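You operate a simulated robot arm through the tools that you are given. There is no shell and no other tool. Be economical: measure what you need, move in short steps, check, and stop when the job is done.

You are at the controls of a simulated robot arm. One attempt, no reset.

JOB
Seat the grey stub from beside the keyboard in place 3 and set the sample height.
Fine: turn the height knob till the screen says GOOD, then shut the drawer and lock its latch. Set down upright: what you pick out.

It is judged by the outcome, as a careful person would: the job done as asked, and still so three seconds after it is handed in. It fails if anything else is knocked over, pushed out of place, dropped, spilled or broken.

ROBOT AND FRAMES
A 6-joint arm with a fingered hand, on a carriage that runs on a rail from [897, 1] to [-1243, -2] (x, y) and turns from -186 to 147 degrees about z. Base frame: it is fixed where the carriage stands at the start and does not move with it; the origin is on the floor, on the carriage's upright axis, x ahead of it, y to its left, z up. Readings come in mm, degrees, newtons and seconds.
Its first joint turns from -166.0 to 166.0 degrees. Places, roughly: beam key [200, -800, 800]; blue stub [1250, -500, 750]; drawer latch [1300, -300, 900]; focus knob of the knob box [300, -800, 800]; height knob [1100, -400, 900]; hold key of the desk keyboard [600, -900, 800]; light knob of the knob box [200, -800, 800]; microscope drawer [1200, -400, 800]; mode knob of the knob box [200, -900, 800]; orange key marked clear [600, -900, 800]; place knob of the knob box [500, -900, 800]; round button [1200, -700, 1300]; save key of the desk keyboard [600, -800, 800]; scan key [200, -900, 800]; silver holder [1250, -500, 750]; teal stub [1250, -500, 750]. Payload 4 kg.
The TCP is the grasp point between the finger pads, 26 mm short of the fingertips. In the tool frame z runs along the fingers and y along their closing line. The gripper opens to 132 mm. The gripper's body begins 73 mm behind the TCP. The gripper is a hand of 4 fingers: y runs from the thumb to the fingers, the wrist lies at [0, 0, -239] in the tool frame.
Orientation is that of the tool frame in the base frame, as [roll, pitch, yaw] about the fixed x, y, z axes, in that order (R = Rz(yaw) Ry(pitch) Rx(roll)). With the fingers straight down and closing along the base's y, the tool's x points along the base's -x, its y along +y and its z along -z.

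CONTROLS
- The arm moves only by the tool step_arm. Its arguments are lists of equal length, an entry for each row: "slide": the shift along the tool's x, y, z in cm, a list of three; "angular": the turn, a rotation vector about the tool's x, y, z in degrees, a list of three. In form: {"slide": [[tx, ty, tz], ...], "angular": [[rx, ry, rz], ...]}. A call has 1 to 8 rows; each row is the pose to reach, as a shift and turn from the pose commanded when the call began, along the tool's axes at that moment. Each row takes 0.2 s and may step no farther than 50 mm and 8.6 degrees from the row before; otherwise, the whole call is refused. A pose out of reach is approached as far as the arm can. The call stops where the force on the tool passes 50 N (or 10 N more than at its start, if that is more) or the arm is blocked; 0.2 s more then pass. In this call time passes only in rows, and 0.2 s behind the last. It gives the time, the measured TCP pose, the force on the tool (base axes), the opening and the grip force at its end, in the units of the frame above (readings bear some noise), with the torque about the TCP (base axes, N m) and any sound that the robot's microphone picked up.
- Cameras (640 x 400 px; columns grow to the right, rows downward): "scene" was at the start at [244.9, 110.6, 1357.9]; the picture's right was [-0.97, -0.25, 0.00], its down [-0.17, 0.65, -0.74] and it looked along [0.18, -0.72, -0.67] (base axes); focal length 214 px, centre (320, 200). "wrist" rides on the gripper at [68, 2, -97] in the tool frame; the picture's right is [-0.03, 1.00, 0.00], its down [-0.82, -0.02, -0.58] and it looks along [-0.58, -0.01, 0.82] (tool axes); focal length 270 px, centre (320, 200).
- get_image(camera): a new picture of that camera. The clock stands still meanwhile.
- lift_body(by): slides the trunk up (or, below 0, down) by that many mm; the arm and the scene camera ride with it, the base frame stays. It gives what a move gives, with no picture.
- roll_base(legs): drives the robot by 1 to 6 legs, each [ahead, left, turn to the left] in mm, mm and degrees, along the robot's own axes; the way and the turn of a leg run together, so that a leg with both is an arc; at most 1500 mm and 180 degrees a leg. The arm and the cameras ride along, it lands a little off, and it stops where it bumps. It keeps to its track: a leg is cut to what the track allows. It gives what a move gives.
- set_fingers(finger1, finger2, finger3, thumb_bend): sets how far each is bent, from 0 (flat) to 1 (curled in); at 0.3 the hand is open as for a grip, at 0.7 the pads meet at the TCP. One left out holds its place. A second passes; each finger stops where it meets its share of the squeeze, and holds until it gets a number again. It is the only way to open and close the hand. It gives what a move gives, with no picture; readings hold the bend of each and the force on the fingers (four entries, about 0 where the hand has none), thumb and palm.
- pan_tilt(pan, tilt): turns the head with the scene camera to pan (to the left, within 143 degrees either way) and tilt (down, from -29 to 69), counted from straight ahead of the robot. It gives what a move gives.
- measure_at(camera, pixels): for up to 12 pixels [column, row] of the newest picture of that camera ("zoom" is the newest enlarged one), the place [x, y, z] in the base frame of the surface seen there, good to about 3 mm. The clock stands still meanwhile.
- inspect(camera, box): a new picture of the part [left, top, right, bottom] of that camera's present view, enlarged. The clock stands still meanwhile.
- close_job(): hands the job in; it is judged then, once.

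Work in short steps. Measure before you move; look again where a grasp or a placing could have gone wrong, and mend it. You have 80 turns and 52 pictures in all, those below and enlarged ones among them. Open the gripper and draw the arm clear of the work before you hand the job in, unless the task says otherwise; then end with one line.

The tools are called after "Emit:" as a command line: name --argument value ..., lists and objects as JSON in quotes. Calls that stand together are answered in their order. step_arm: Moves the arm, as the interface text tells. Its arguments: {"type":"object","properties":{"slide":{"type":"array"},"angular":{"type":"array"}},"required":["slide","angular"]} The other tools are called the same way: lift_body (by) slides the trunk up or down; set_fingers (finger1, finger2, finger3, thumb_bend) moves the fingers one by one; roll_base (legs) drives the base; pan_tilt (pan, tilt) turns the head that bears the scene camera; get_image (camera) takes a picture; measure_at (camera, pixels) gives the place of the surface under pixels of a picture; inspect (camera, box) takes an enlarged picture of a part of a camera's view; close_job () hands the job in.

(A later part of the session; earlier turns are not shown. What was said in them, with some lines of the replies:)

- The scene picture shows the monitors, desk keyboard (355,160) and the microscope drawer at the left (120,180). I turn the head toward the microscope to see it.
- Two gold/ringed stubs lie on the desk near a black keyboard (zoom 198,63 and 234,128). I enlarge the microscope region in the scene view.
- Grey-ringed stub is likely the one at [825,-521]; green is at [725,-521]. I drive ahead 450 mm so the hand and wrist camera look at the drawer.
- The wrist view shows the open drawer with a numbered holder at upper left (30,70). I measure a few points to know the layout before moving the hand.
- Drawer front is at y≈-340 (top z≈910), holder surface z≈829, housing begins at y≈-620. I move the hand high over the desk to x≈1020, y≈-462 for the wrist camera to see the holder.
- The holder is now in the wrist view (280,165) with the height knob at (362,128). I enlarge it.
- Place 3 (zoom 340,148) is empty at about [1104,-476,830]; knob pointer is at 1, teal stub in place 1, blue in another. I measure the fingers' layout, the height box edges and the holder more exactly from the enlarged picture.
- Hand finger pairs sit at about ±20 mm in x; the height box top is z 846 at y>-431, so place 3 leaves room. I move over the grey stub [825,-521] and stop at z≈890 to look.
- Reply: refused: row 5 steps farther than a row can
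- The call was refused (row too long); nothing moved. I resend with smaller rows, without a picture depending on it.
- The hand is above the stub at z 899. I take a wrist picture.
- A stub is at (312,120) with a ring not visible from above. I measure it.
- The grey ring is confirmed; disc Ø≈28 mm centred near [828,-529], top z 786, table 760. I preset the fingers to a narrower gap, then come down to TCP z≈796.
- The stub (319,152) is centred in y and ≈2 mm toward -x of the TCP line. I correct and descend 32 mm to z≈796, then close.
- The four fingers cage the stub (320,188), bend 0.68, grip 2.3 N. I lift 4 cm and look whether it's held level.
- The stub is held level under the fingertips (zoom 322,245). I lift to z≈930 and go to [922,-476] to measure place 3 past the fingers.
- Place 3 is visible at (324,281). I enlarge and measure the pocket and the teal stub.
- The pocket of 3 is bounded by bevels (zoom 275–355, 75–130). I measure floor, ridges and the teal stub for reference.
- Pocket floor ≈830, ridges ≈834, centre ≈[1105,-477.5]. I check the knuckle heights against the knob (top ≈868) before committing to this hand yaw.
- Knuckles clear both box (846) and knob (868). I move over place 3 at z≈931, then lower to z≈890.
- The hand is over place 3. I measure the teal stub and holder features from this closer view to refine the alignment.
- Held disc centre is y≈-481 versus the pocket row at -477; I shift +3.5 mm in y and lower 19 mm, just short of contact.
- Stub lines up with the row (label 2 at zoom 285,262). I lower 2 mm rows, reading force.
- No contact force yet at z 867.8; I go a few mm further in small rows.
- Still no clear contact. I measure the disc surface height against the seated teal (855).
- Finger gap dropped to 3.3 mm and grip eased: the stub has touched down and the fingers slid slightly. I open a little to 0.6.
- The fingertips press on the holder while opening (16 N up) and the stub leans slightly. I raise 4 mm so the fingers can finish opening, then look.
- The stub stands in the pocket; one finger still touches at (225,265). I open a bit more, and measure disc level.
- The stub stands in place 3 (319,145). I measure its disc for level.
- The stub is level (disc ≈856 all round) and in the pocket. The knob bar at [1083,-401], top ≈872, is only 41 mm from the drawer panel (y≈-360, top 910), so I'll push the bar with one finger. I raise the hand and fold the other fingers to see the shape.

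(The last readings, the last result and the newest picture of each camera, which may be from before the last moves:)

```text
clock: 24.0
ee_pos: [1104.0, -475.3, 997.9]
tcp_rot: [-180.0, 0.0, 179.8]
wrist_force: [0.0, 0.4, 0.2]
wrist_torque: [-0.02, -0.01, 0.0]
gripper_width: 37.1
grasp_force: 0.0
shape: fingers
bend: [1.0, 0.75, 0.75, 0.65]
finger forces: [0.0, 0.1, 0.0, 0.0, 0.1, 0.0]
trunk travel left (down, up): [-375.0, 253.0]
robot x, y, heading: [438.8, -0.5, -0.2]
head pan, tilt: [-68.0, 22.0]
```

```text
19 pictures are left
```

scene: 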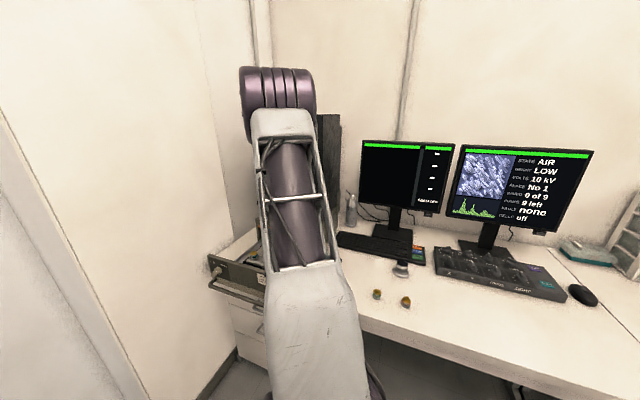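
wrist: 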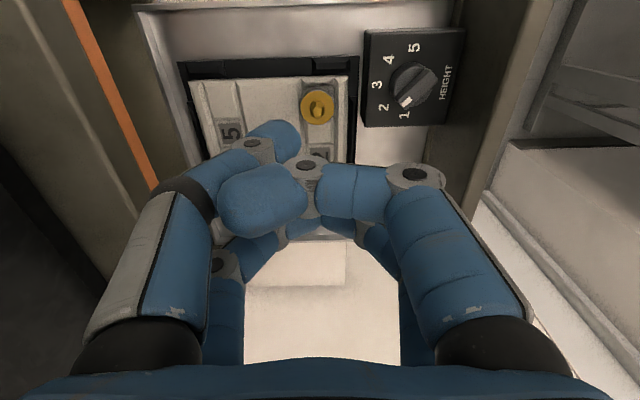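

Screen shows HEIGHT LOW, readable. The thumb is the finger at tool (+x,-y), finger1 at (+x,+y). I'll turn the hand 90° clockwise (from above) so the closing line lies along x, clear of the panel, and push the bar with the thumb alone; others open.

Emit:
set_fingers --finger1 0.3 --finger2 0.3 --finger3 0.3 --thumb_bend 0.7

Emit:
step_arm --slide '[[0, 0, 0], [0, 0, 0], [0, 0, 0], [0, 0, 0], [0.6, 0.6, 0], [1.2, 1.2, 0], [2, 2.2, 0], [3.1, 3.3, 0]]' --angular '[[0, 0, 8.5], [0, 0, 17], [0, 0, 25.5], [0, 0, 34], [0, 0, 42.5], [0, 0, 51], [0, 0, 59.5], [0, 0, 68]]'

Emit:
step_arm --slide '[[0, 0, 1], [0, 0, 3], [0, 0, 5]]' --angular '[[0, 0, 8], [0, 0, 16], [0, 0, 22]]'

Emit:
get_image --camera "wrist"

```text
clock: 25.0
ee_pos: [1102.9, -477.2, 999.0]
tcp_rot: [180.0, 0.0, 179.8]
wrist_force: [0.2, 0.9, -0.6]
wrist_torque: [-0.03, 0.01, 0.0]
gripper_width: 66.8
grasp_force: 0.1
shape: fingers
bend: [0.3, 0.3, 0.3, 0.7]
finger forces: [0.1, 0.0, 0.1, 0.0, 0.1, 0.0]
trunk travel left (down, up): [-375.0, 253.0]
robot x, y, heading: [440.9, -1.2, -0.5]
head pan, tilt: [-68.0, 22.0]
```

```text
clock: 26.8
ee_pos: [1072.4, -442.2, 997.7]
tcp_rot: [180.0, 0.0, 111.7]
wrist_force: [0.3, -1.1, -0.4]
wrist_torque: [0.01, -0.02, 0.0]
gripper_width: 66.7
grasp_force: 0.0
shape: fingers
bend: [0.3, 0.3, 0.3, 0.7]
finger forces: [0.0, 0.1, 0.0, 0.0, 0.0, 0.1]
trunk travel left (down, up): [-375.0, 253.0]
robot x, y, heading: [440.6, 2.6, -0.0]
head pan, tilt: [-68.0, 22.0]
```

```text
clock: 27.6
ee_pos: [1072.8, -441.6, 948.5]
tcp_rot: [179.9, 0.0, 89.7]
wrist_force: [0.5, -0.1, 0.3]
wrist_torque: [0.0, -0.02, 0.01]
gripper_width: 66.9
grasp_force: 0.1
shape: fingers
bend: [0.3, 0.3, 0.3, 0.7]
finger forces: [0.1, 0.0, 0.1, 0.0, 0.0, 0.0]
trunk travel left (down, up): [-375.0, 253.0]
robot x, y, heading: [438.8, 0.5, -0.2]
head pan, tilt: [-68.0, 22.0]
```

```text
18 pictures are left
```

wrist: 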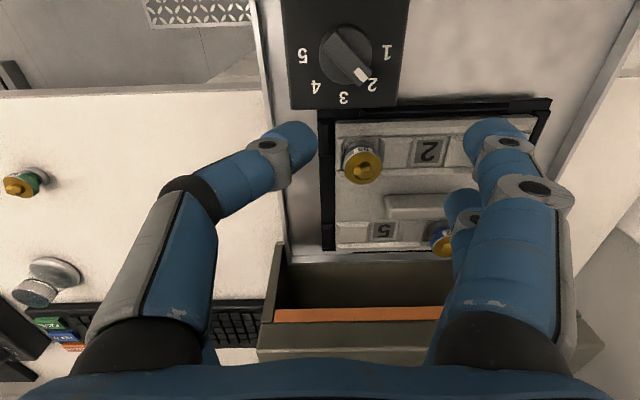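

From nearly straight above, the knob pointer sits at about 2 (tip 362,75). Inspecting and measuring the bar ends and the thumb tip.

Emit:
inspect --camera "wrist" --box '[260, 0, 420, 160]'

Emit:
measure_at --camera "wrist" --pixels '[[362, 76], [347, 54], [333, 37], [352, 48], [322, 60], [370, 55], [302, 140], [312, 135], [300, 160], [285, 128]]'

```text
2.50 times, centred on (340, 80) of wrist
```

zoom: 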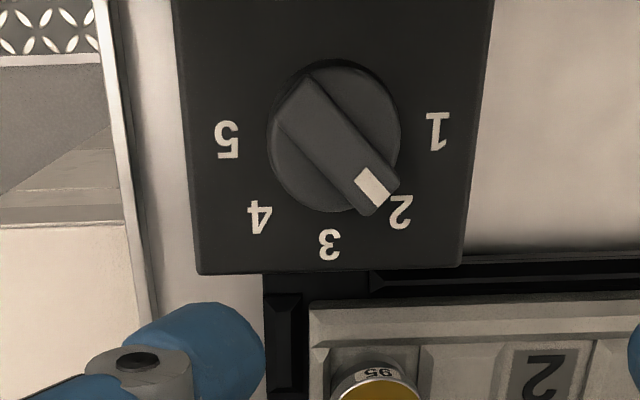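

```text
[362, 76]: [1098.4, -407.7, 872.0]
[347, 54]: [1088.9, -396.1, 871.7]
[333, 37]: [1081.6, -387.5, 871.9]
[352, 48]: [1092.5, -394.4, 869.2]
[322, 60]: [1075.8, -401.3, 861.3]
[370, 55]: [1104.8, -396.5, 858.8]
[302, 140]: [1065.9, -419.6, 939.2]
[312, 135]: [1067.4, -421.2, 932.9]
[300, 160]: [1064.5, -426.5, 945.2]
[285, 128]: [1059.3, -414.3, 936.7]
```

Bar centre ≈[1090,-397], at 2 (-50°), half length 16 mm, top 872, skirt top 860. I put the thumb at the -x side of the bar's far end: TCP [1071,-411], then down to z≈889.

Emit:
step_arm --slide '[[1.6, -0.15, 0], [3.1, -0.15, 0], [3.1, -0.15, 2], [3.1, -0.15, 4], [3.1, -0.15, 5.7]]' --angular '[[0, 0, 0], [0, 0, 0], [0, 0, 0], [0, 0, 0], [0, 0, 0]]'

Emit:
get_image --camera "wrist"

```text
clock: 28.8
ee_pos: [1073.1, -411.9, 891.9]
tcp_rot: [-180.0, -0.1, 89.9]
wrist_force: [0.2, -0.1, -0.1]
wrist_torque: [0.03, 0.04, 0.0]
gripper_width: 66.7
grasp_force: 0.1
shape: fingers
bend: [0.3, 0.3, 0.3, 0.7]
finger forces: [0.0, 0.0, 0.1, 0.0, 0.1, 0.0]
trunk travel left (down, up): [-375.0, 253.0]
robot x, y, heading: [438.9, -0.8, -0.1]
head pan, tilt: [-68.0, 22.0]
```

```text
16 pictures are left
```

wrist: 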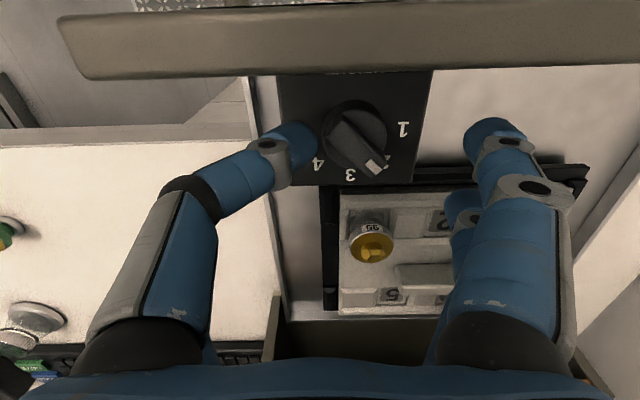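

The thumb (300,145) is beside the bar's left end (330,128). I shift 6 mm toward +y for a better lever, then push +x 12 mm in small rows.

Emit:
step_arm --slide '[[0.6, 0, 0.2], [0.6, 0.4, 0.2], [0.6, 0.8, 0.2], [0.6, 1.2, 0.2]]' --angular '[[0, 0, 0], [0, 0, 0], [0, 0, 0], [0, 0, 0]]'

Emit:
get_image --camera "wrist"

Emit:
inspect --camera "scene" --box '[440, 130, 600, 240]'

```text
clock: 29.8
ee_pos: [1084.1, -407.4, 888.4]
tcp_rot: [180.0, 0.0, 89.8]
wrist_force: [-5.6, 1.9, 2.4]
wrist_torque: [0.08, 0.11, 0.04]
gripper_width: 71.5
grasp_force: 2.3
shape: fingers
bend: [0.3, 0.3, 0.3, 0.69]
finger forces: [0.1, 0.0, 0.1, 0.0, 4.5, 0.1]
trunk travel left (down, up): [-375.0, 253.0]
robot x, y, heading: [439.3, 0.5, -0.1]
head pan, tilt: [-68.0, 22.0]
```

```text
15 pictures are left
```

wrist: 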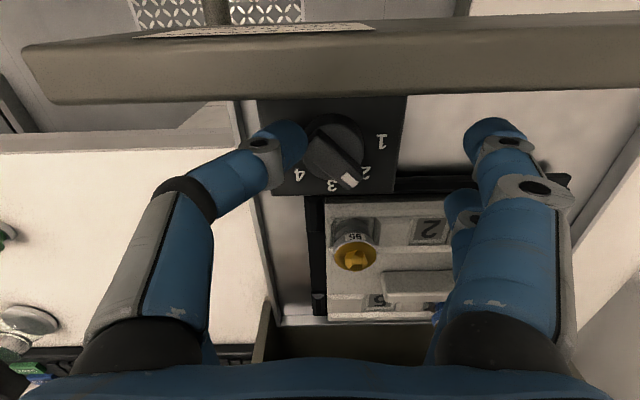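

```text
3.64 times, centred on (520, 185) of scene
```

zoom: 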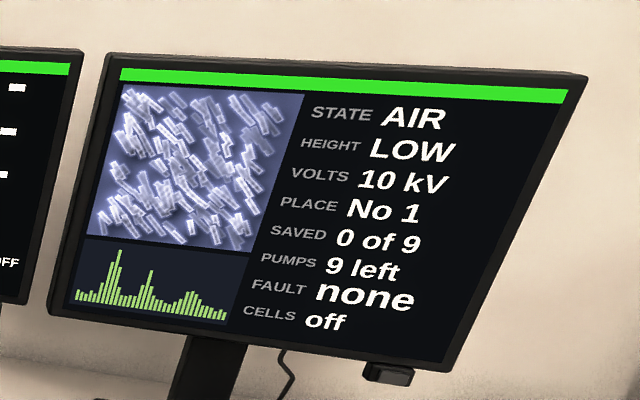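

Contact: -5.6 N, the bar has started turning (pointer at 350,180). I push another 8 mm.

Emit:
step_arm --slide '[[0, 0.3, 0], [0, 0.6, 0], [0, 0.9, 0]]' --angular '[[0, 0, 0], [0, 0, 0], [0, 0, 0]]'

Emit:
get_image --camera "wrist"

```text
clock: 30.6
ee_pos: [1094.6, -406.7, 889.7]
tcp_rot: [-180.0, 0.0, 89.8]
wrist_force: [-2.2, 1.5, -0.9]
wrist_torque: [0.02, 0.05, 0.06]
gripper_width: 70.3
grasp_force: 0.6
shape: fingers
bend: [0.3, 0.3, 0.3, 0.68]
finger forces: [0.1, 0.1, 0.0, 0.0, 2.5, 0.0]
trunk travel left (down, up): [-375.0, 253.0]
robot x, y, heading: [436.7, 2.9, -0.1]
head pan, tilt: [-68.0, 22.0]
```

```text
13 pictures are left
```

wrist: 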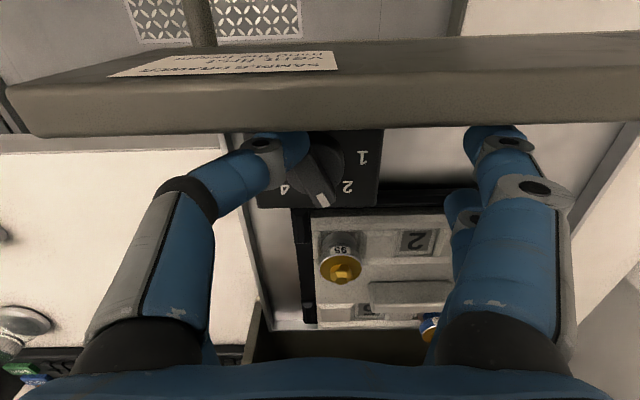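

The panel appears nearer (row 130). I measure the panel, stub 3 and knob to see whether the drawer moved.

Emit:
measure_at --camera "wrist" --pixels '[[400, 110], [400, 60], [342, 268], [420, 238], [323, 198], [308, 165], [290, 150], [200, 120], [345, 187], [368, 205]]'

Emit:
inspect --camera "wrist" --box '[240, 120, 400, 220]'

```text
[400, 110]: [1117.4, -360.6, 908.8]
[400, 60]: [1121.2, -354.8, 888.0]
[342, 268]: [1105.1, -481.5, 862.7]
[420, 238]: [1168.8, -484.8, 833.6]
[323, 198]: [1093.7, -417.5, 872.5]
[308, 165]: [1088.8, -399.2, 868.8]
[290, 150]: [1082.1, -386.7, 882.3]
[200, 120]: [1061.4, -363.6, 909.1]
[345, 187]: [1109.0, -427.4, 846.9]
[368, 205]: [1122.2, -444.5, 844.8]
```

```text
4.00 times, centred on (320, 170) of wrist
```

zoom: 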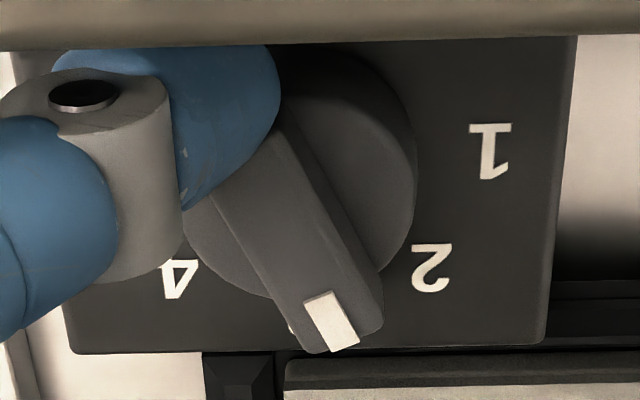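

The drawer slid ≈6 mm inward, and the bar is now at about -72° (near 3). I check the screen.

Emit:
inspect --camera "scene" --box '[440, 130, 600, 240]'

```text
3.64 times, centred on (520, 185) of scene
```

zoom: 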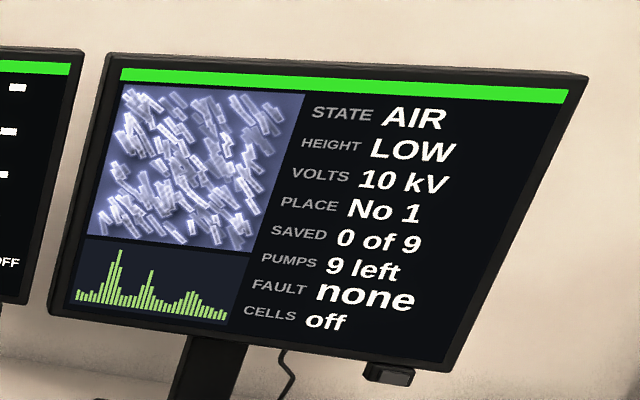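

Still LOW. The thumb's lower edge is pushing the bar end toward -y, so I back off 5 mm, shift 7 mm to -y, and push to +9 mm beyond the present x.

Emit:
step_arm --slide '[[0, -0.6, 0], [-0.7, -0.6, 0], [-0.7, -0.1, 0], [-0.7, 0.3, 0], [-0.7, 0.6, 0], [-0.7, 0.9, 0]]' --angular '[[0, 0, 0], [0, 0, 0], [0, 0, 0], [0, 0, 0], [0, 0, 0], [0, 0, 0]]'

Emit:
inspect --camera "wrist" --box '[240, 90, 400, 230]'

```text
clock: 32.0
ee_pos: [1101.1, -412.3, 889.9]
tcp_rot: [180.0, 0.1, 89.8]
wrist_force: [-2.4, 0.9, -0.4]
wrist_torque: [0.05, 0.03, -0.01]
gripper_width: 69.1
grasp_force: 1.2
shape: fingers
bend: [0.3, 0.3, 0.3, 0.69]
finger forces: [0.0, 0.0, 0.0, 0.1, 1.9, 0.0]
trunk travel left (down, up): [-375.0, 253.0]
robot x, y, heading: [441.1, 4.0, -0.4]
head pan, tilt: [-68.0, 22.0]
```

```text
2.86 times, centred on (320, 160) of wrist
```

zoom: 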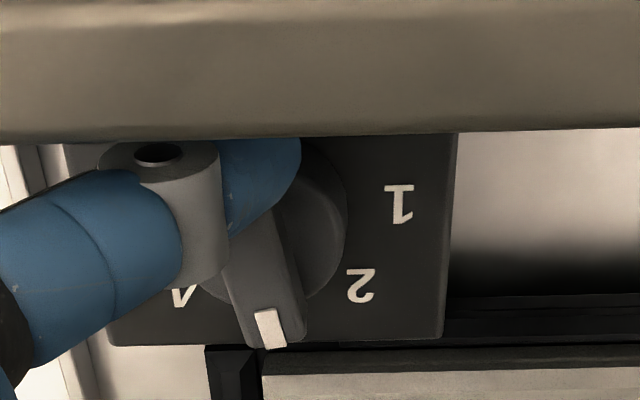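

The bar is now nearly at 3. I measure the panel/knob position and check the screen.

Emit:
measure_at --camera "zoom" --pixels '[[265, 318], [240, 240], [290, 260], [400, 130], [450, 140], [430, 335], [270, 340], [230, 180], [335, 180], [345, 220]]'

Emit:
inspect --camera "scene" --box '[480, 140, 600, 200]'

```text
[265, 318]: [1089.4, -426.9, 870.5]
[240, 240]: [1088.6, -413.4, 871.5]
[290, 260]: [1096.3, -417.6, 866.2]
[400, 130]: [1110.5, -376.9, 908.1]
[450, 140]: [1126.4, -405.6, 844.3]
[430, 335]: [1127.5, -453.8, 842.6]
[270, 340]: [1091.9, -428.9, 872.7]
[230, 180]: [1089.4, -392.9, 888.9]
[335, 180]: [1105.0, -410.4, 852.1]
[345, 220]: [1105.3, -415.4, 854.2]
```

```text
5.33 times, centred on (540, 170) of scene
```

zoom: 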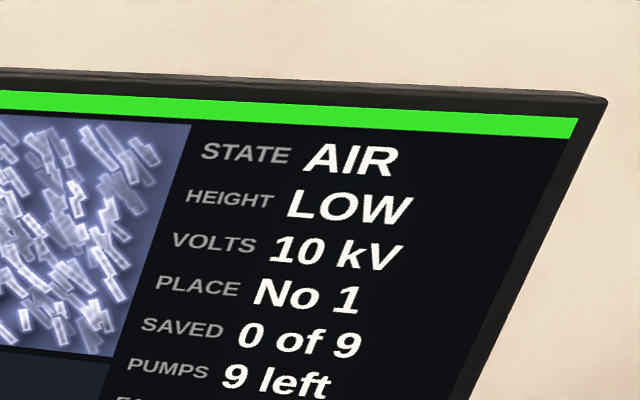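

Drawer slid with the push; the knob centre is now ≈[1090.5,-413], bar at -85°, still LOW. A better way: a pure couple with diagonal fingers — thumb pushing the far end to +x, finger2 the pointer end to -x. I open the thumb and centre the hand on the knob.

Emit:
set_fingers --thumb_bend 0.58 --finger2 0.58

Emit:
step_arm --slide '[[0, -0.5, 0], [-0.1, -1.05, 0]]' --angular '[[0, 0, 0], [0, 0, 0]]'

Emit:
inspect --camera "wrist" --box '[220, 80, 460, 280]'

```text
clock: 33.0
ee_pos: [1102.3, -413.7, 891.0]
tcp_rot: [-180.0, 0.1, 89.8]
wrist_force: [0.1, 0.8, -0.4]
wrist_torque: [0.0, 0.0, -0.03]
gripper_width: 87.3
grasp_force: 0.1
shape: fingers
bend: [0.3, 0.57, 0.3, 0.57]
finger forces: [0.0, 0.0, 0.1, 0.0, 0.0, 0.0]
trunk travel left (down, up): [-375.0, 253.0]
robot x, y, heading: [437.8, 4.2, -0.3]
head pan, tilt: [-68.0, 22.0]
```

```text
clock: 33.6
ee_pos: [1090.2, -414.3, 889.6]
tcp_rot: [-180.0, 0.0, 89.8]
wrist_force: [0.0, 0.1, -0.5]
wrist_torque: [0.01, -0.03, -0.01]
gripper_width: 87.1
grasp_force: 0.0
shape: fingers
bend: [0.3, 0.57, 0.3, 0.57]
finger forces: [0.1, 0.0, 0.0, 0.0, 0.0, 0.0]
trunk travel left (down, up): [-375.0, 253.0]
robot x, y, heading: [440.3, -0.5, -0.2]
head pan, tilt: [-68.0, 22.0]
```

```text
2.00 times, centred on (340, 180) of wrist
```

zoom: 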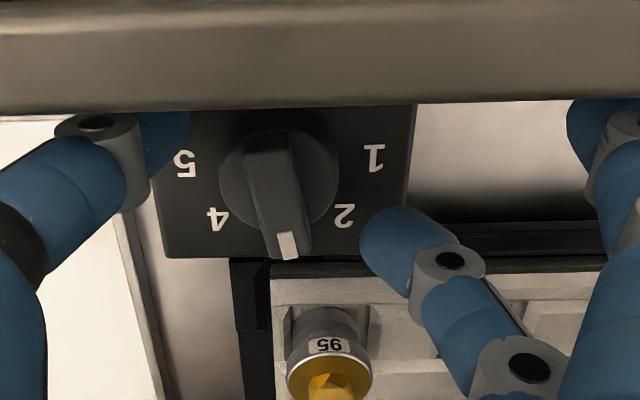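

Thumb (left) and finger2 (right, 410,240) straddle the bar diagonally and centred. I close both to 0.75 to turn it.

Emit:
set_fingers --thumb_bend 0.74 --finger2 0.74

Emit:
inspect --camera "wrist" --box '[220, 80, 460, 280]'

```text
clock: 34.6
ee_pos: [1090.0, -414.7, 890.2]
tcp_rot: [179.9, 0.0, 89.8]
wrist_force: [4.5, 0.8, -0.5]
wrist_torque: [0.06, -0.04, 0.03]
gripper_width: 58.7
grasp_force: 3.2
shape: fingers
bend: [0.3, 0.72, 0.3, 0.74]
finger forces: [0.0, 3.0, 0.0, 0.0, 2.4, 0.0]
trunk travel left (down, up): [-375.0, 253.0]
robot x, y, heading: [440.4, 2.2, 0.0]
head pan, tilt: [-68.0, 22.0]
```

```text
2.00 times, centred on (340, 180) of wrist
```

zoom: 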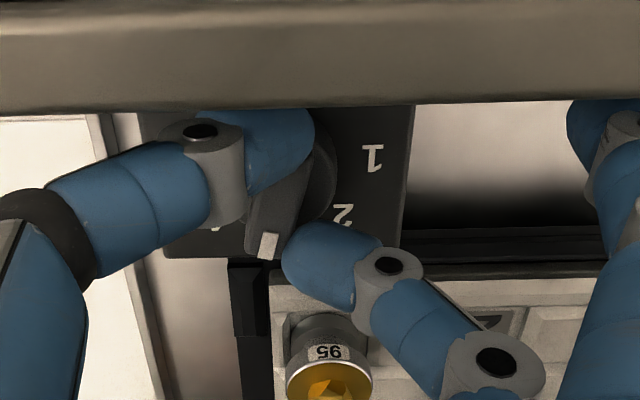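

The bar turned to ≈-103° with the drawer still. I check the screen.

Emit:
inspect --camera "scene" --box '[480, 140, 600, 200]'

```text
5.33 times, centred on (540, 170) of scene
```

zoom: 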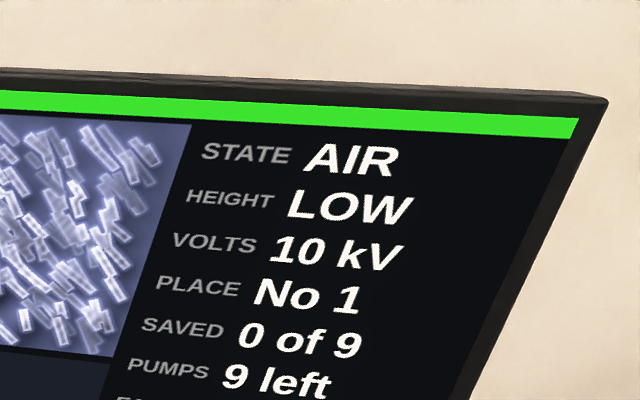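

Still LOW. I close both further to 0.79 (≈ position 4) and check the screen.

Emit:
set_fingers --thumb_bend 0.79 --finger2 0.78

Emit:
inspect --camera "scene" --box '[480, 140, 600, 200]'

```text
clock: 35.6
ee_pos: [1092.0, -414.1, 888.8]
tcp_rot: [179.9, 0.0, 89.8]
wrist_force: [0.1, 0.2, -0.7]
wrist_torque: [-0.01, 0.04, -0.01]
gripper_width: 51.9
grasp_force: 0.0
shape: fingers
bend: [0.3, 0.78, 0.3, 0.79]
finger forces: [0.1, 0.0, 0.1, 0.1, 0.0, 0.0]
trunk travel left (down, up): [-375.0, 253.0]
robot x, y, heading: [440.8, 0.6, -0.3]
head pan, tilt: [-68.0, 22.0]
```

```text
5.33 times, centred on (540, 170) of scene
```

zoom: 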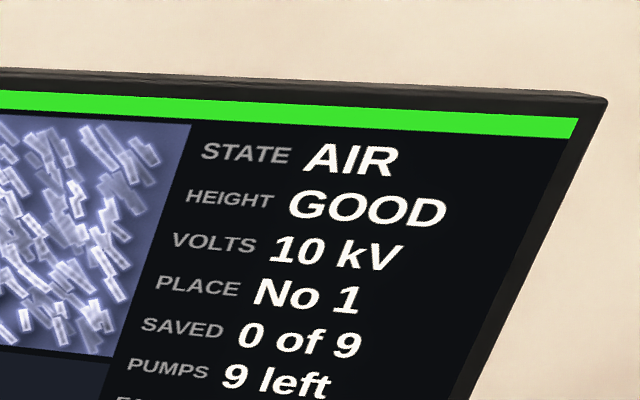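

GOOD. The fingers carry no load now. I open them and lift away, then drive ahead 150 mm for reach to the drawer front and latch.

Emit:
set_fingers --thumb_bend 0.5 --finger2 0.5

Emit:
step_arm --slide '[[0, 0, -2], [0, 0, -6], [0, 0, -10], [2, 0, -13.5], [6, 0, -16], [10.5, 0, -16], [15, 0, -16], [19.5, 0, -16]]' --angular '[[0, 0, 0], [0, 0, 0], [0, 0, 0], [0, 0, 0], [0, 0, 0], [0, 0, 0], [0, 0, 0], [0, 0, 0]]'

Emit:
roll_base --legs '[[150, 0, 0]]'

Emit:
set_fingers --finger1 0.7 --finger2 0.7 --finger3 0.7 --thumb_bend 0.7

```text
clock: 36.6
ee_pos: [1090.4, -415.1, 890.4]
tcp_rot: [180.0, -0.1, 89.7]
wrist_force: [-0.5, 0.0, 0.4]
wrist_torque: [0.0, -0.04, -0.03]
gripper_width: 99.3
grasp_force: 0.1
shape: fingers
bend: [0.3, 0.5, 0.3, 0.5]
finger forces: [0.0, 0.0, 0.0, 0.0, 0.1, 0.0]
trunk travel left (down, up): [-375.0, 253.0]
robot x, y, heading: [442.5, 1.7, -0.2]
head pan, tilt: [-68.0, 22.0]
```

```text
clock: 38.4
ee_pos: [1091.4, -219.2, 1050.2]
tcp_rot: [179.9, 0.0, 89.9]
wrist_force: [-0.1, -1.6, 0.1]
wrist_torque: [0.03, -0.01, -0.02]
gripper_width: 99.1
grasp_force: 0.1
shape: fingers
bend: [0.3, 0.5, 0.3, 0.5]
finger forces: [0.0, 0.0, 0.1, 0.2, 0.0, 0.1]
trunk travel left (down, up): [-375.0, 253.0]
robot x, y, heading: [439.6, -1.5, -0.1]
head pan, tilt: [-68.0, 22.0]
```

```text
clock: 39.8
ee_pos: [1240.5, -217.6, 1050.5]
tcp_rot: [180.0, 0.0, 89.9]
wrist_force: [-0.6, -0.9, -0.1]
wrist_torque: [0.02, -0.02, -0.03]
gripper_width: 99.1
grasp_force: 0.1
shape: fingers
bend: [0.3, 0.5, 0.3, 0.5]
finger forces: [0.0, 0.0, 0.0, 0.1, 0.1, 0.0]
trunk travel left (down, up): [-375.0, 253.0]
robot x, y, heading: [588.8, 0.3, 0.1]
head pan, tilt: [-68.0, 22.0]
```

```text
clock: 40.8
ee_pos: [1241.6, -218.4, 1050.7]
tcp_rot: [-179.9, 0.0, 89.9]
wrist_force: [1.0, 1.0, 0.2]
wrist_torque: [0.01, -0.02, 0.02]
gripper_width: 1.6
grasp_force: 0.2
shape: fingers
bend: [0.7, 0.7, 0.7, 0.7]
finger forces: [0.1, 0.0, 0.0, 0.0, 0.0, 0.1]
trunk travel left (down, up): [-375.0, 253.0]
robot x, y, heading: [589.3, 1.5, 0.1]
head pan, tilt: [-68.0, 22.0]
```

I bring the closed fingers down in front of the panel (x≈1160, tips ≈z 875, above the handle), to the +y side.

Emit:
step_arm --slide '[[0, -2.5, 3], [0, -5, 6], [0, -8, 9], [0, -8, 12], [0, -8, 14.8]]' --angular '[[0, 0, 0], [0, 0, 0], [0, 0, 0], [0, 0, 0], [0, 0, 0]]'

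Emit:
step_arm --slide '[[-2, 0, 0], [-4, 0, 0], [-6, 0, 0], [-7.5, 0, 0], [-8.5, 0, 0], [-9.3, 0, 0], [-10, 0, 0], [-10.7, 0, 0]]' --angular '[[0, 0, 0], [0, 0, 0], [0, 0, 0], [0, 0, 0], [0, 0, 0], [0, 0, 0], [0, 0, 0], [0, 0, 0]]'

Emit:
get_image --camera "wrist"

```text
clock: 42.0
ee_pos: [1163.2, -219.5, 902.2]
tcp_rot: [179.9, 0.0, 89.9]
wrist_force: [0.0, 0.9, -0.4]
wrist_torque: [-0.03, 0.03, 0.02]
gripper_width: 1.4
grasp_force: 0.1
shape: fingers
bend: [0.7, 0.7, 0.7, 0.7]
finger forces: [0.0, 0.1, 0.0, 0.0, 0.1, 0.0]
trunk travel left (down, up): [-375.0, 253.0]
robot x, y, heading: [587.4, 2.2, 0.0]
head pan, tilt: [-68.0, 22.0]
```

```text
clock: 43.8
ee_pos: [1161.2, -325.3, 901.7]
tcp_rot: [180.0, 0.0, 89.9]
wrist_force: [0.1, 0.3, -0.6]
wrist_torque: [-0.02, 0.01, 0.0]
gripper_width: 1.3
grasp_force: 0.2
shape: fingers
bend: [0.7, 0.7, 0.7, 0.7]
finger forces: [0.0, 0.1, 0.0, 0.0, 0.1, 0.0]
trunk travel left (down, up): [-375.0, 253.0]
robot x, y, heading: [590.1, -2.4, 0.2]
head pan, tilt: [-68.0, 22.0]
```

```text
4 pictures are left
```

wrist: 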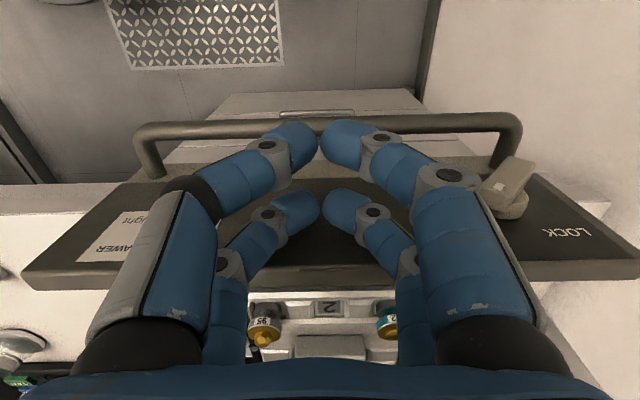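

A clear view: latch lever at (505,190), "LOCK" at (570,232) toward +x. I measure lever, text, face and handle.

Emit:
measure_at --camera "wrist" --pixels '[[503, 207], [516, 170], [498, 185], [520, 195], [570, 232], [590, 255], [470, 265], [480, 122], [500, 150], [350, 240], [530, 160], [490, 212]]'

Emit:
inspect --camera "wrist" --box '[460, 130, 640, 280]'

```text
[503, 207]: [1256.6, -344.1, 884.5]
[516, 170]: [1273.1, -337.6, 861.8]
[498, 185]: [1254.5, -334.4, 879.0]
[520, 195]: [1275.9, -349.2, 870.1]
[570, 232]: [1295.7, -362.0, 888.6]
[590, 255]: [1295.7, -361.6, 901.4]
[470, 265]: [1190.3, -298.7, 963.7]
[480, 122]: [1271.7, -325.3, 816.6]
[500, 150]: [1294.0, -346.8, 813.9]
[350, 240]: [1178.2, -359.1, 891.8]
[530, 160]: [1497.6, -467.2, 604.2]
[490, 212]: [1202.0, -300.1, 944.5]
```

```text
2.67 times, centred on (550, 205) of wrist
```

zoom: 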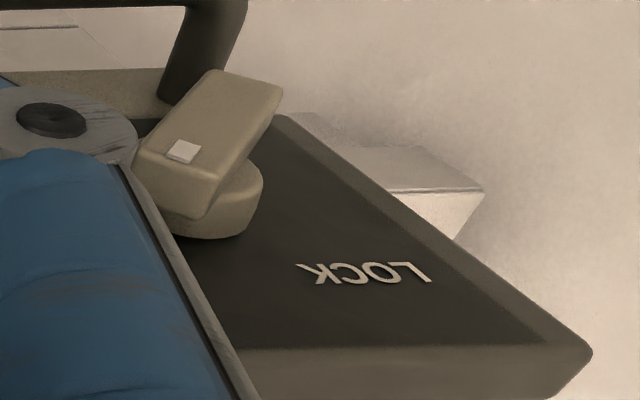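

Pivot ≈[1264,870 z], white pointer end at (-x,+z) side (OPEN), LOCK lies at (+x,+z). First shut the drawer: push -y gently, 12 cm at a time.

Emit:
step_arm --slide '[[-0.5, 0, 0], [-1, 0, 0], [-2, 0, 0], [-3.5, 0, 0], [-5, 0, 0], [-6.5, 0, 0], [-8, 0, 0], [-9.5, 0, 0]]' --angular '[[0, 0, 0], [0, 0, 0], [0, 0, 0], [0, 0, 0], [0, 0, 0], [0, 0, 0], [0, 0, 0], [0, 0, 0]]'

Emit:
step_arm --slide '[[-1.5, 0, 0], [-3, 0, 0], [-4.5, 0, 0], [-6, 0, 0], [-7.5, 0, 0], [-9, 0, 0], [-10.5, 0, 0], [-12, 0, 0]]' --angular '[[0, 0, 0], [0, 0, 0], [0, 0, 0], [0, 0, 0], [0, 0, 0], [0, 0, 0], [0, 0, 0], [0, 0, 0]]'

```text
clock: 45.6
ee_pos: [1161.9, -418.4, 902.4]
tcp_rot: [180.0, 0.0, 89.9]
wrist_force: [-0.4, -0.1, -0.5]
wrist_torque: [-0.01, 0.01, -0.01]
gripper_width: 1.6
grasp_force: 0.1
shape: fingers
bend: [0.7, 0.7, 0.7, 0.7]
finger forces: [0.0, 0.1, 0.0, 0.0, 0.1, 0.1]
trunk travel left (down, up): [-375.0, 253.0]
robot x, y, heading: [584.7, 2.3, 0.1]
head pan, tilt: [-68.0, 22.0]
```

```text
clock: 47.4
ee_pos: [1160.3, -539.7, 902.8]
tcp_rot: [-179.9, 0.1, 89.9]
wrist_force: [-0.7, -0.3, -0.2]
wrist_torque: [0.02, 0.01, -0.02]
gripper_width: 1.7
grasp_force: 0.0
shape: fingers
bend: [0.7, 0.7, 0.7, 0.7]
finger forces: [0.0, 0.1, 0.0, 0.0, 0.0, 0.1]
trunk travel left (down, up): [-375.0, 253.0]
robot x, y, heading: [592.1, -0.9, -0.2]
head pan, tilt: [-68.0, 22.0]
```

No notable force; the drawer rolls freely. I continue slowly to the closed stop.

Emit:
step_arm --slide '[[-0.8, 0, 0], [-1.6, 0, 0], [-2.2, 0, 0], [-2.8, 0, 0], [-3.3, 0, 0], [-3.8, 0, 0], [-4.2, 0, 0], [-4.6, 0, 0]]' --angular '[[0, 0, 0], [0, 0, 0], [0, 0, 0], [0, 0, 0], [0, 0, 0], [0, 0, 0], [0, 0, 0], [0, 0, 0]]'

```text
clock: 49.2
ee_pos: [1162.6, -583.0, 901.6]
tcp_rot: [-179.9, -0.2, 90.0]
wrist_force: [-1.4, 21.4, 4.5]
wrist_torque: [-0.09, 0.01, 0.02]
gripper_width: 1.4
grasp_force: 10.4
shape: fingers
bend: [0.7, 0.7, 0.7, 0.7]
finger forces: [0.0, 11.3, 10.1, 0.0, 0.1, 0.0]
trunk travel left (down, up): [-375.0, 253.0]
robot x, y, heading: [586.3, 2.1, -0.2]
head pan, tilt: [-68.0, 22.0]
```

Firm stop with 21 N at TCP y -583: the drawer is shut. I back off, rise, reshape the hand (finger3 bent as pusher, others open) and look at the latch.

Emit:
step_arm --slide '[[1, 0, 0], [2.5, 0, -1], [2.5, 1.5, -4], [2.5, 4, -7], [2.5, 7.4, -8.5]]' --angular '[[0, 0, 0], [0, 0, 0], [0, 0, 0], [0, 0, 0], [0, 0, 0]]'

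Emit:
set_fingers --finger1 0.3 --finger2 0.3 --finger3 0.7 --thumb_bend 0.3

Emit:
get_image --camera "wrist"

```text
clock: 50.4
ee_pos: [1235.7, -559.5, 987.3]
tcp_rot: [180.0, 0.0, 90.0]
wrist_force: [-0.5, -0.9, 0.0]
wrist_torque: [0.0, -0.03, 0.0]
gripper_width: 1.4
grasp_force: 0.1
shape: fingers
bend: [0.7, 0.7, 0.7, 0.7]
finger forces: [0.0, 0.1, 0.0, 0.0, 0.0, 0.0]
trunk travel left (down, up): [-375.0, 253.0]
robot x, y, heading: [587.9, -1.6, -0.0]
head pan, tilt: [-68.0, 22.0]
```

```text
clock: 51.4
ee_pos: [1235.8, -559.8, 986.1]
tcp_rot: [-180.0, 0.0, 90.0]
wrist_force: [0.8, -1.6, 0.0]
wrist_torque: [-0.03, 0.02, 0.0]
gripper_width: 132.4
grasp_force: 0.0
shape: fingers
bend: [0.3, 0.3, 0.7, 0.3]
finger forces: [0.0, 0.0, 0.0, 0.1, 0.1, 0.1]
trunk travel left (down, up): [-375.0, 253.0]
robot x, y, heading: [589.2, 2.2, -0.2]
head pan, tilt: [-68.0, 22.0]
```

```text
2 pictures are left
```

wrist: 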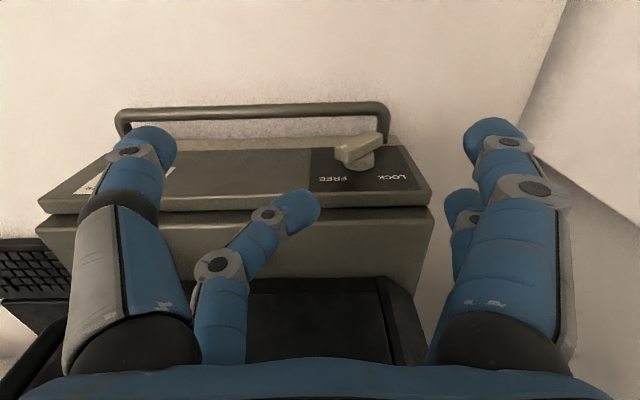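

Drawer shut flush; labels FREE (330,180) and LOCK (390,177), lever hub (362,160). I measure exactly.

Emit:
measure_at --camera "wrist" --pixels '[[345, 152], [340, 158], [355, 145], [376, 140], [366, 165], [374, 155], [330, 180], [390, 177], [380, 195], [380, 206], [380, 222], [305, 203]]'

```text
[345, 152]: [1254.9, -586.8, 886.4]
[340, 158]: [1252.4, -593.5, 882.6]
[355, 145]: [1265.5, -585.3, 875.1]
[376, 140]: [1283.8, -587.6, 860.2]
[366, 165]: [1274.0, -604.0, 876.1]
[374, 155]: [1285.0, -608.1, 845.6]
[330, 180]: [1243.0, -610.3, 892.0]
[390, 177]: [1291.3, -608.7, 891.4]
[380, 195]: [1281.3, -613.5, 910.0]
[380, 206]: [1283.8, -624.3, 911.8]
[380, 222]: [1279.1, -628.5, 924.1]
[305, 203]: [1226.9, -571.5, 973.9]
```

Pivot ≈[1267,871], face y -610. I put finger3 left of the pointer end: TCP [1236,-575], then down to z 905 (tip ≈879, in front of the face).

Emit:
step_arm --slide '[[-0.8, 0, 1], [-1.5, 0, 3], [-1.5, 0, 5], [-1.5, 0, 7], [-1.5, 0, 8.1]]' --angular '[[0, 0, 0], [0, 0, 0], [0, 0, 0], [0, 0, 0], [0, 0, 0]]'

Emit:
step_arm --slide '[[0, 0.5, 0], [0, 1.0, 0], [0, 1.4, 0], [0, 1.8, 0], [0, 2.2, 0]]' --angular '[[0, 0, 0], [0, 0, 0], [0, 0, 0], [0, 0, 0], [0, 0, 0]]'

```text
clock: 52.6
ee_pos: [1233.9, -575.9, 906.9]
tcp_rot: [180.0, 0.0, 89.9]
wrist_force: [-0.1, -0.3, 0.5]
wrist_torque: [-0.01, 0.0, 0.04]
gripper_width: 132.5
grasp_force: 0.1
shape: fingers
bend: [0.3, 0.3, 0.7, 0.3]
finger forces: [0.0, 0.0, 0.0, 0.0, 0.0, 0.0]
trunk travel left (down, up): [-375.0, 253.0]
robot x, y, heading: [588.1, 1.5, -0.1]
head pan, tilt: [-68.0, 22.0]
```

```text
clock: 53.8
ee_pos: [1256.0, -577.7, 906.4]
tcp_rot: [179.9, 0.0, 90.0]
wrist_force: [-0.4, -0.2, 0.3]
wrist_torque: [-0.01, 0.0, 0.03]
gripper_width: 132.7
grasp_force: 0.7
shape: fingers
bend: [0.3, 0.3, 0.7, 0.3]
finger forces: [0.0, 0.0, 0.2, 0.1, 0.0, 0.1]
trunk travel left (down, up): [-375.0, 253.0]
robot x, y, heading: [584.9, -0.9, -0.0]
head pan, tilt: [-68.0, 22.0]
```

Only light contact (finger3 0.2–0.7 N). I push further in 4 mm rows.

Emit:
step_arm --slide '[[0, 0.4, 0], [0, 0.8, 0], [0, 1.2, 0]]' --angular '[[0, 0, 0], [0, 0, 0], [0, 0, 0]]'

Emit:
step_arm --slide '[[0, 0.3, 0]]' --angular '[[0, 0, 0]]'

```text
clock: 54.6
ee_pos: [1267.8, -577.1, 907.8]
tcp_rot: [-180.0, 0.1, 89.8]
wrist_force: [-8.5, 2.2, 15.4]
wrist_torque: [-0.17, 0.52, -0.18]
gripper_width: 132.5
grasp_force: 9.0
shape: fingers
bend: [0.3, 0.3, 0.68, 0.3]
finger forces: [0.1, 0.1, 16.9, 0.0, 0.0, 0.0]
trunk travel left (down, up): [-375.0, 253.0]
robot x, y, heading: [588.2, -0.3, -0.2]
head pan, tilt: [-68.0, 22.0]
```

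```text
clock: 55.0
ee_pos: [1270.7, -576.1, 907.8]
tcp_rot: [179.9, 0.1, 89.8]
wrist_force: [-10.8, -2.2, 21.6]
wrist_torque: [-0.42, 0.74, -0.11]
gripper_width: 132.5
grasp_force: 10.6
shape: fingers
bend: [0.3, 0.3, 0.69, 0.3]
finger forces: [0.1, 0.0, 22.3, 0.1, 0.0, 0.1]
trunk travel left (down, up): [-375.0, 253.0]
robot x, y, heading: [591.5, -0.1, -0.1]
head pan, tilt: [-68.0, 22.0]
```

Force pattern (-11 x, +22 z) fits the lever lying over at ≈30° against its stop. I lift straight away and look.

Emit:
step_arm --slide '[[0, -0.4, -1], [0, -1, -3], [0.5, -2, -6], [1.5, -3.5, -8]]' --angular '[[0, 0, 0], [0, 0, 0], [0, 0, 0], [0, 0, 0]]'

Emit:
get_image --camera "wrist"

```text
clock: 56.0
ee_pos: [1237.2, -560.3, 986.8]
tcp_rot: [-179.9, 0.0, 89.9]
wrist_force: [0.7, -0.9, -0.2]
wrist_torque: [0.02, 0.0, 0.0]
gripper_width: 132.4
grasp_force: 0.2
shape: fingers
bend: [0.3, 0.3, 0.7, 0.3]
finger forces: [0.0, 0.0, 0.1, 0.2, 0.0, 0.0]
trunk travel left (down, up): [-375.0, 253.0]
robot x, y, heading: [588.4, 0.0, -0.2]
head pan, tilt: [-68.0, 22.0]
```

```text
1 pictures are left
```

wrist: 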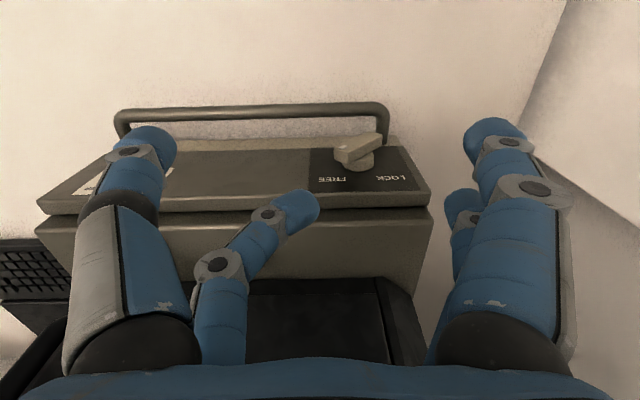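

The lever hasn't moved – the fingertip rode over its top corner, so the tip was too high. I go left again and lower, TCP z≈893, then push +x watching force.

Emit:
step_arm --slide '[[-0.8, -0.5, 2], [-1.6, -0.6, 4.5], [-1.6, -0.6, 7], [-1.6, -0.6, 9.4]]' --angular '[[0, 0, 0], [0, 0, 0], [0, 0, 0], [0, 0, 0]]'

Emit:
step_arm --slide '[[0, 0.5, 0], [0, 1.0, 0], [0, 1.4, 0], [0, 1.8, 0]]' --angular '[[0, 0, 0], [0, 0, 0], [0, 0, 0], [0, 0, 0]]'

```text
clock: 57.0
ee_pos: [1230.8, -576.4, 892.6]
tcp_rot: [180.0, -0.1, 89.9]
wrist_force: [-1.0, 0.3, 0.1]
wrist_torque: [0.03, 0.0, 0.03]
gripper_width: 132.8
grasp_force: 0.0
shape: fingers
bend: [0.3, 0.3, 0.7, 0.3]
finger forces: [0.1, 0.1, 0.1, 0.0, 0.0, 0.0]
trunk travel left (down, up): [-375.0, 253.0]
robot x, y, heading: [588.4, -0.6, 0.0]
head pan, tilt: [-68.0, 22.0]
```

```text
clock: 58.0
ee_pos: [1249.2, -577.6, 891.6]
tcp_rot: [-180.0, 0.0, 90.0]
wrist_force: [-0.7, 0.6, 0.2]
wrist_torque: [-0.01, 0.03, -0.06]
gripper_width: 132.3
grasp_force: 0.1
shape: fingers
bend: [0.3, 0.3, 0.69, 0.3]
finger forces: [0.0, 0.1, 0.9, 0.1, 0.0, 0.0]
trunk travel left (down, up): [-375.0, 253.0]
robot x, y, heading: [586.7, 0.3, -0.2]
head pan, tilt: [-68.0, 22.0]
```

Contact begins (finger3 0.9 N at x 1249). I push on 10 mm in small rows.

Emit:
step_arm --slide '[[0, 0.3, 0], [0, 0.6, 0]]' --angular '[[0, 0, 0], [0, 0, 0]]'

Emit:
step_arm --slide '[[0, 0.3, 0], [0, 0.6, 0]]' --angular '[[0, 0, 0], [0, 0, 0]]'

```text
clock: 58.6
ee_pos: [1254.8, -578.0, 892.1]
tcp_rot: [180.0, 0.1, 89.9]
wrist_force: [-2.5, -0.7, -0.5]
wrist_torque: [-0.02, 0.02, -0.01]
gripper_width: 132.5
grasp_force: 1.4
shape: fingers
bend: [0.3, 0.3, 0.67, 0.3]
finger forces: [0.0, 0.0, 2.4, 0.0, 0.1, 0.0]
trunk travel left (down, up): [-375.0, 253.0]
robot x, y, heading: [589.2, -3.4, -0.3]
head pan, tilt: [-68.0, 22.0]
```

```text
clock: 59.2
ee_pos: [1259.5, -577.7, 892.5]
tcp_rot: [180.0, 0.0, 90.0]
wrist_force: [-1.8, -0.3, 0.1]
wrist_torque: [-0.02, 0.05, -0.06]
gripper_width: 132.5
grasp_force: 0.2
shape: fingers
bend: [0.3, 0.3, 0.68, 0.3]
finger forces: [0.0, 0.1, 1.4, 0.0, 0.0, 0.0]
trunk travel left (down, up): [-375.0, 253.0]
robot x, y, heading: [589.2, 1.4, -0.0]
head pan, tilt: [-68.0, 22.0]
```

Low, falling force while advancing: the lever is turning. I continue +x while rising a little to follow the pointer end.

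Emit:
step_arm --slide '[[0, 0.3, -0.2], [0, 0.6, -0.5], [0, 0.9, -0.8]]' --angular '[[0, 0, 0], [0, 0, 0], [0, 0, 0]]'

Emit:
step_arm --slide '[[0, 0.3, 0], [0, 0.6, -0.1]]' --angular '[[0, 0, 0], [0, 0, 0]]'

```text
clock: 60.0
ee_pos: [1269.9, -578.1, 900.5]
tcp_rot: [180.0, 0.0, 90.0]
wrist_force: [-1.9, 0.3, 1.1]
wrist_torque: [-0.02, 0.04, -0.06]
gripper_width: 132.6
grasp_force: 0.1
shape: fingers
bend: [0.3, 0.3, 0.68, 0.3]
finger forces: [0.1, 0.0, 1.9, 0.0, 0.1, 0.0]
trunk travel left (down, up): [-375.0, 253.0]
robot x, y, heading: [590.2, 1.8, -0.1]
head pan, tilt: [-68.0, 22.0]
```

```text
clock: 60.6
ee_pos: [1275.4, -578.5, 902.2]
tcp_rot: [180.0, 0.0, 90.0]
wrist_force: [-5.5, -0.9, 3.2]
wrist_torque: [-0.13, 0.22, -0.06]
gripper_width: 132.3
grasp_force: 2.8
shape: fingers
bend: [0.3, 0.3, 0.66, 0.3]
finger forces: [0.0, 0.0, 5.9, 0.1, 0.0, 0.1]
trunk travel left (down, up): [-375.0, 253.0]
robot x, y, heading: [588.8, 1.3, -0.2]
head pan, tilt: [-68.0, 22.0]
```

Force rising with normal (-5.5, +3.2): lever ≈60°. I push on +x.

Emit:
step_arm --slide '[[0, 0.3, 0], [0, 0.6, 0]]' --angular '[[0, 0, 0], [0, 0, 0]]'

Emit:
step_arm --slide '[[0, 0.3, 0], [0, 0.5, 0]]' --angular '[[0, 0, 0], [0, 0, 0]]'

```text
clock: 61.2
ee_pos: [1282.3, -577.3, 904.3]
tcp_rot: [-180.0, 0.1, 89.8]
wrist_force: [-7.7, -1.0, 7.5]
wrist_torque: [-0.18, 0.38, -0.13]
gripper_width: 132.4
grasp_force: 4.9
shape: fingers
bend: [0.3, 0.3, 0.64, 0.3]
finger forces: [0.0, 0.1, 10.6, 0.1, 0.0, 0.0]
trunk travel left (down, up): [-375.0, 253.0]
robot x, y, heading: [587.2, 5.4, -0.1]
head pan, tilt: [-68.0, 22.0]
```

```text
clock: 61.8
ee_pos: [1285.2, -576.4, 904.1]
tcp_rot: [-180.0, 0.1, 90.0]
wrist_force: [-9.8, -1.2, 13.1]
wrist_torque: [-0.37, 0.67, -0.18]
gripper_width: 132.5
grasp_force: 7.9
shape: fingers
bend: [0.3, 0.3, 0.64, 0.3]
finger forces: [0.0, 0.0, 17.0, 0.1, 0.0, 0.0]
trunk travel left (down, up): [-375.0, 253.0]
robot x, y, heading: [588.7, 0.4, -0.2]
head pan, tilt: [-68.0, 22.0]
```

Force now 16 N along (-0.6, 0.8): lever ≈38° at its stop. I back off left/up and use the last picture to check.

Emit:
step_arm --slide '[[0, -1, -0.5], [0.5, -2, -3], [1.2, -3.5, -6], [1.7, -5, -8.5]]' --angular '[[0, 0, 0], [0, 0, 0], [0, 0, 0], [0, 0, 0]]'

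Emit:
get_image --camera "wrist"

```text
clock: 62.8
ee_pos: [1235.9, -558.6, 987.2]
tcp_rot: [180.0, 0.0, 89.9]
wrist_force: [-0.3, -0.7, 0.5]
wrist_torque: [0.02, 0.03, -0.01]
gripper_width: 132.7
grasp_force: 0.1
shape: fingers
bend: [0.3, 0.3, 0.7, 0.3]
finger forces: [0.0, 0.0, 0.0, 0.0, 0.1, 0.0]
trunk travel left (down, up): [-375.0, 253.0]
robot x, y, heading: [586.4, 2.0, -0.1]
head pan, tilt: [-68.0, 22.0]
```

```text
0 pictures are left
```

wrist: 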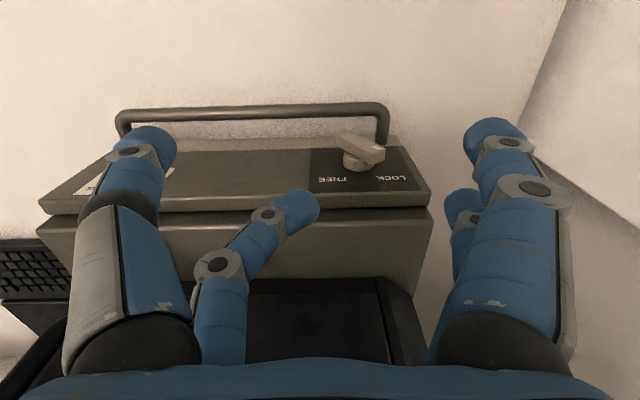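

The lever has swung over: its end is now at (380,155), toward LOCK. I measure its ends to confirm the angle.

Emit:
measure_at --camera "wrist" --pixels '[[345, 139], [352, 143], [362, 147], [370, 151], [376, 154], [380, 157], [383, 150], [372, 158], [330, 181], [390, 178], [340, 136], [375, 149]]'

```text
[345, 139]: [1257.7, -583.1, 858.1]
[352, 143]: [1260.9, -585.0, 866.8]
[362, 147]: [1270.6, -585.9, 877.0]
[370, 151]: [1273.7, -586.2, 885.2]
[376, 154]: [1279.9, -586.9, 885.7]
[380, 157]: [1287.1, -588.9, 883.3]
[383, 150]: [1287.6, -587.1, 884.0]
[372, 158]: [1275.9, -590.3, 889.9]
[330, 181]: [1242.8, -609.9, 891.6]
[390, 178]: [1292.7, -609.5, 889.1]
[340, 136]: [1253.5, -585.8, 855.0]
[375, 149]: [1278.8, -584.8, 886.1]
```

Ends at [1257,858] and [1287,884] give ≈41°, the mirror of FREE – at LOCK, against its stop. I open the hand and draw the arm clear.

Emit:
step_arm --slide '[[3, 0, -3], [7, 0, -5], [11.5, 0, -6], [16, 0, -7], [20.5, 0, -8], [25, 0, -8]]' --angular '[[0, 0, 0], [0, 0, 0], [0, 0, 0], [0, 0, 0], [0, 0, 0], [0, 0, 0]]'

Emit:
set_fingers --finger1 0.3 --finger2 0.3 --finger3 0.3 --thumb_bend 0.3

```text
clock: 64.2
ee_pos: [1236.0, -312.2, 1061.7]
tcp_rot: [180.0, 0.0, 89.8]
wrist_force: [-0.1, -0.1, -0.5]
wrist_torque: [0.04, 0.03, -0.02]
gripper_width: 132.7
grasp_force: 0.0
shape: fingers
bend: [0.3, 0.3, 0.7, 0.3]
finger forces: [0.1, 0.1, 0.0, 0.0, 0.1, 0.0]
trunk travel left (down, up): [-375.0, 253.0]
robot x, y, heading: [591.7, 0.7, -0.3]
head pan, tilt: [-68.0, 22.0]
```

```text
clock: 65.2
ee_pos: [1236.5, -311.7, 1062.8]
tcp_rot: [180.0, 0.0, 89.9]
wrist_force: [0.0, -0.4, -0.6]
wrist_torque: [0.01, 0.04, -0.02]
gripper_width: 132.3
grasp_force: 0.0
shape: fingers
bend: [0.3, 0.3, 0.3, 0.3]
finger forces: [0.0, 0.1, 0.0, 0.0, 0.0, 0.0]
trunk travel left (down, up): [-375.0, 253.0]
robot x, y, heading: [589.8, 1.4, -0.3]
head pan, tilt: [-68.0, 22.0]
```

The arm is clear and the hand is open, so I hand the job in.

Emit:
close_job

```text
The job is handed in.
```

The grey stub stands upright in place 3, the drawer is shut and its latch is turned to LOCK; the screen read GOOD after I set the height knob, but I had no picture left to re-read it after shutting the drawer.
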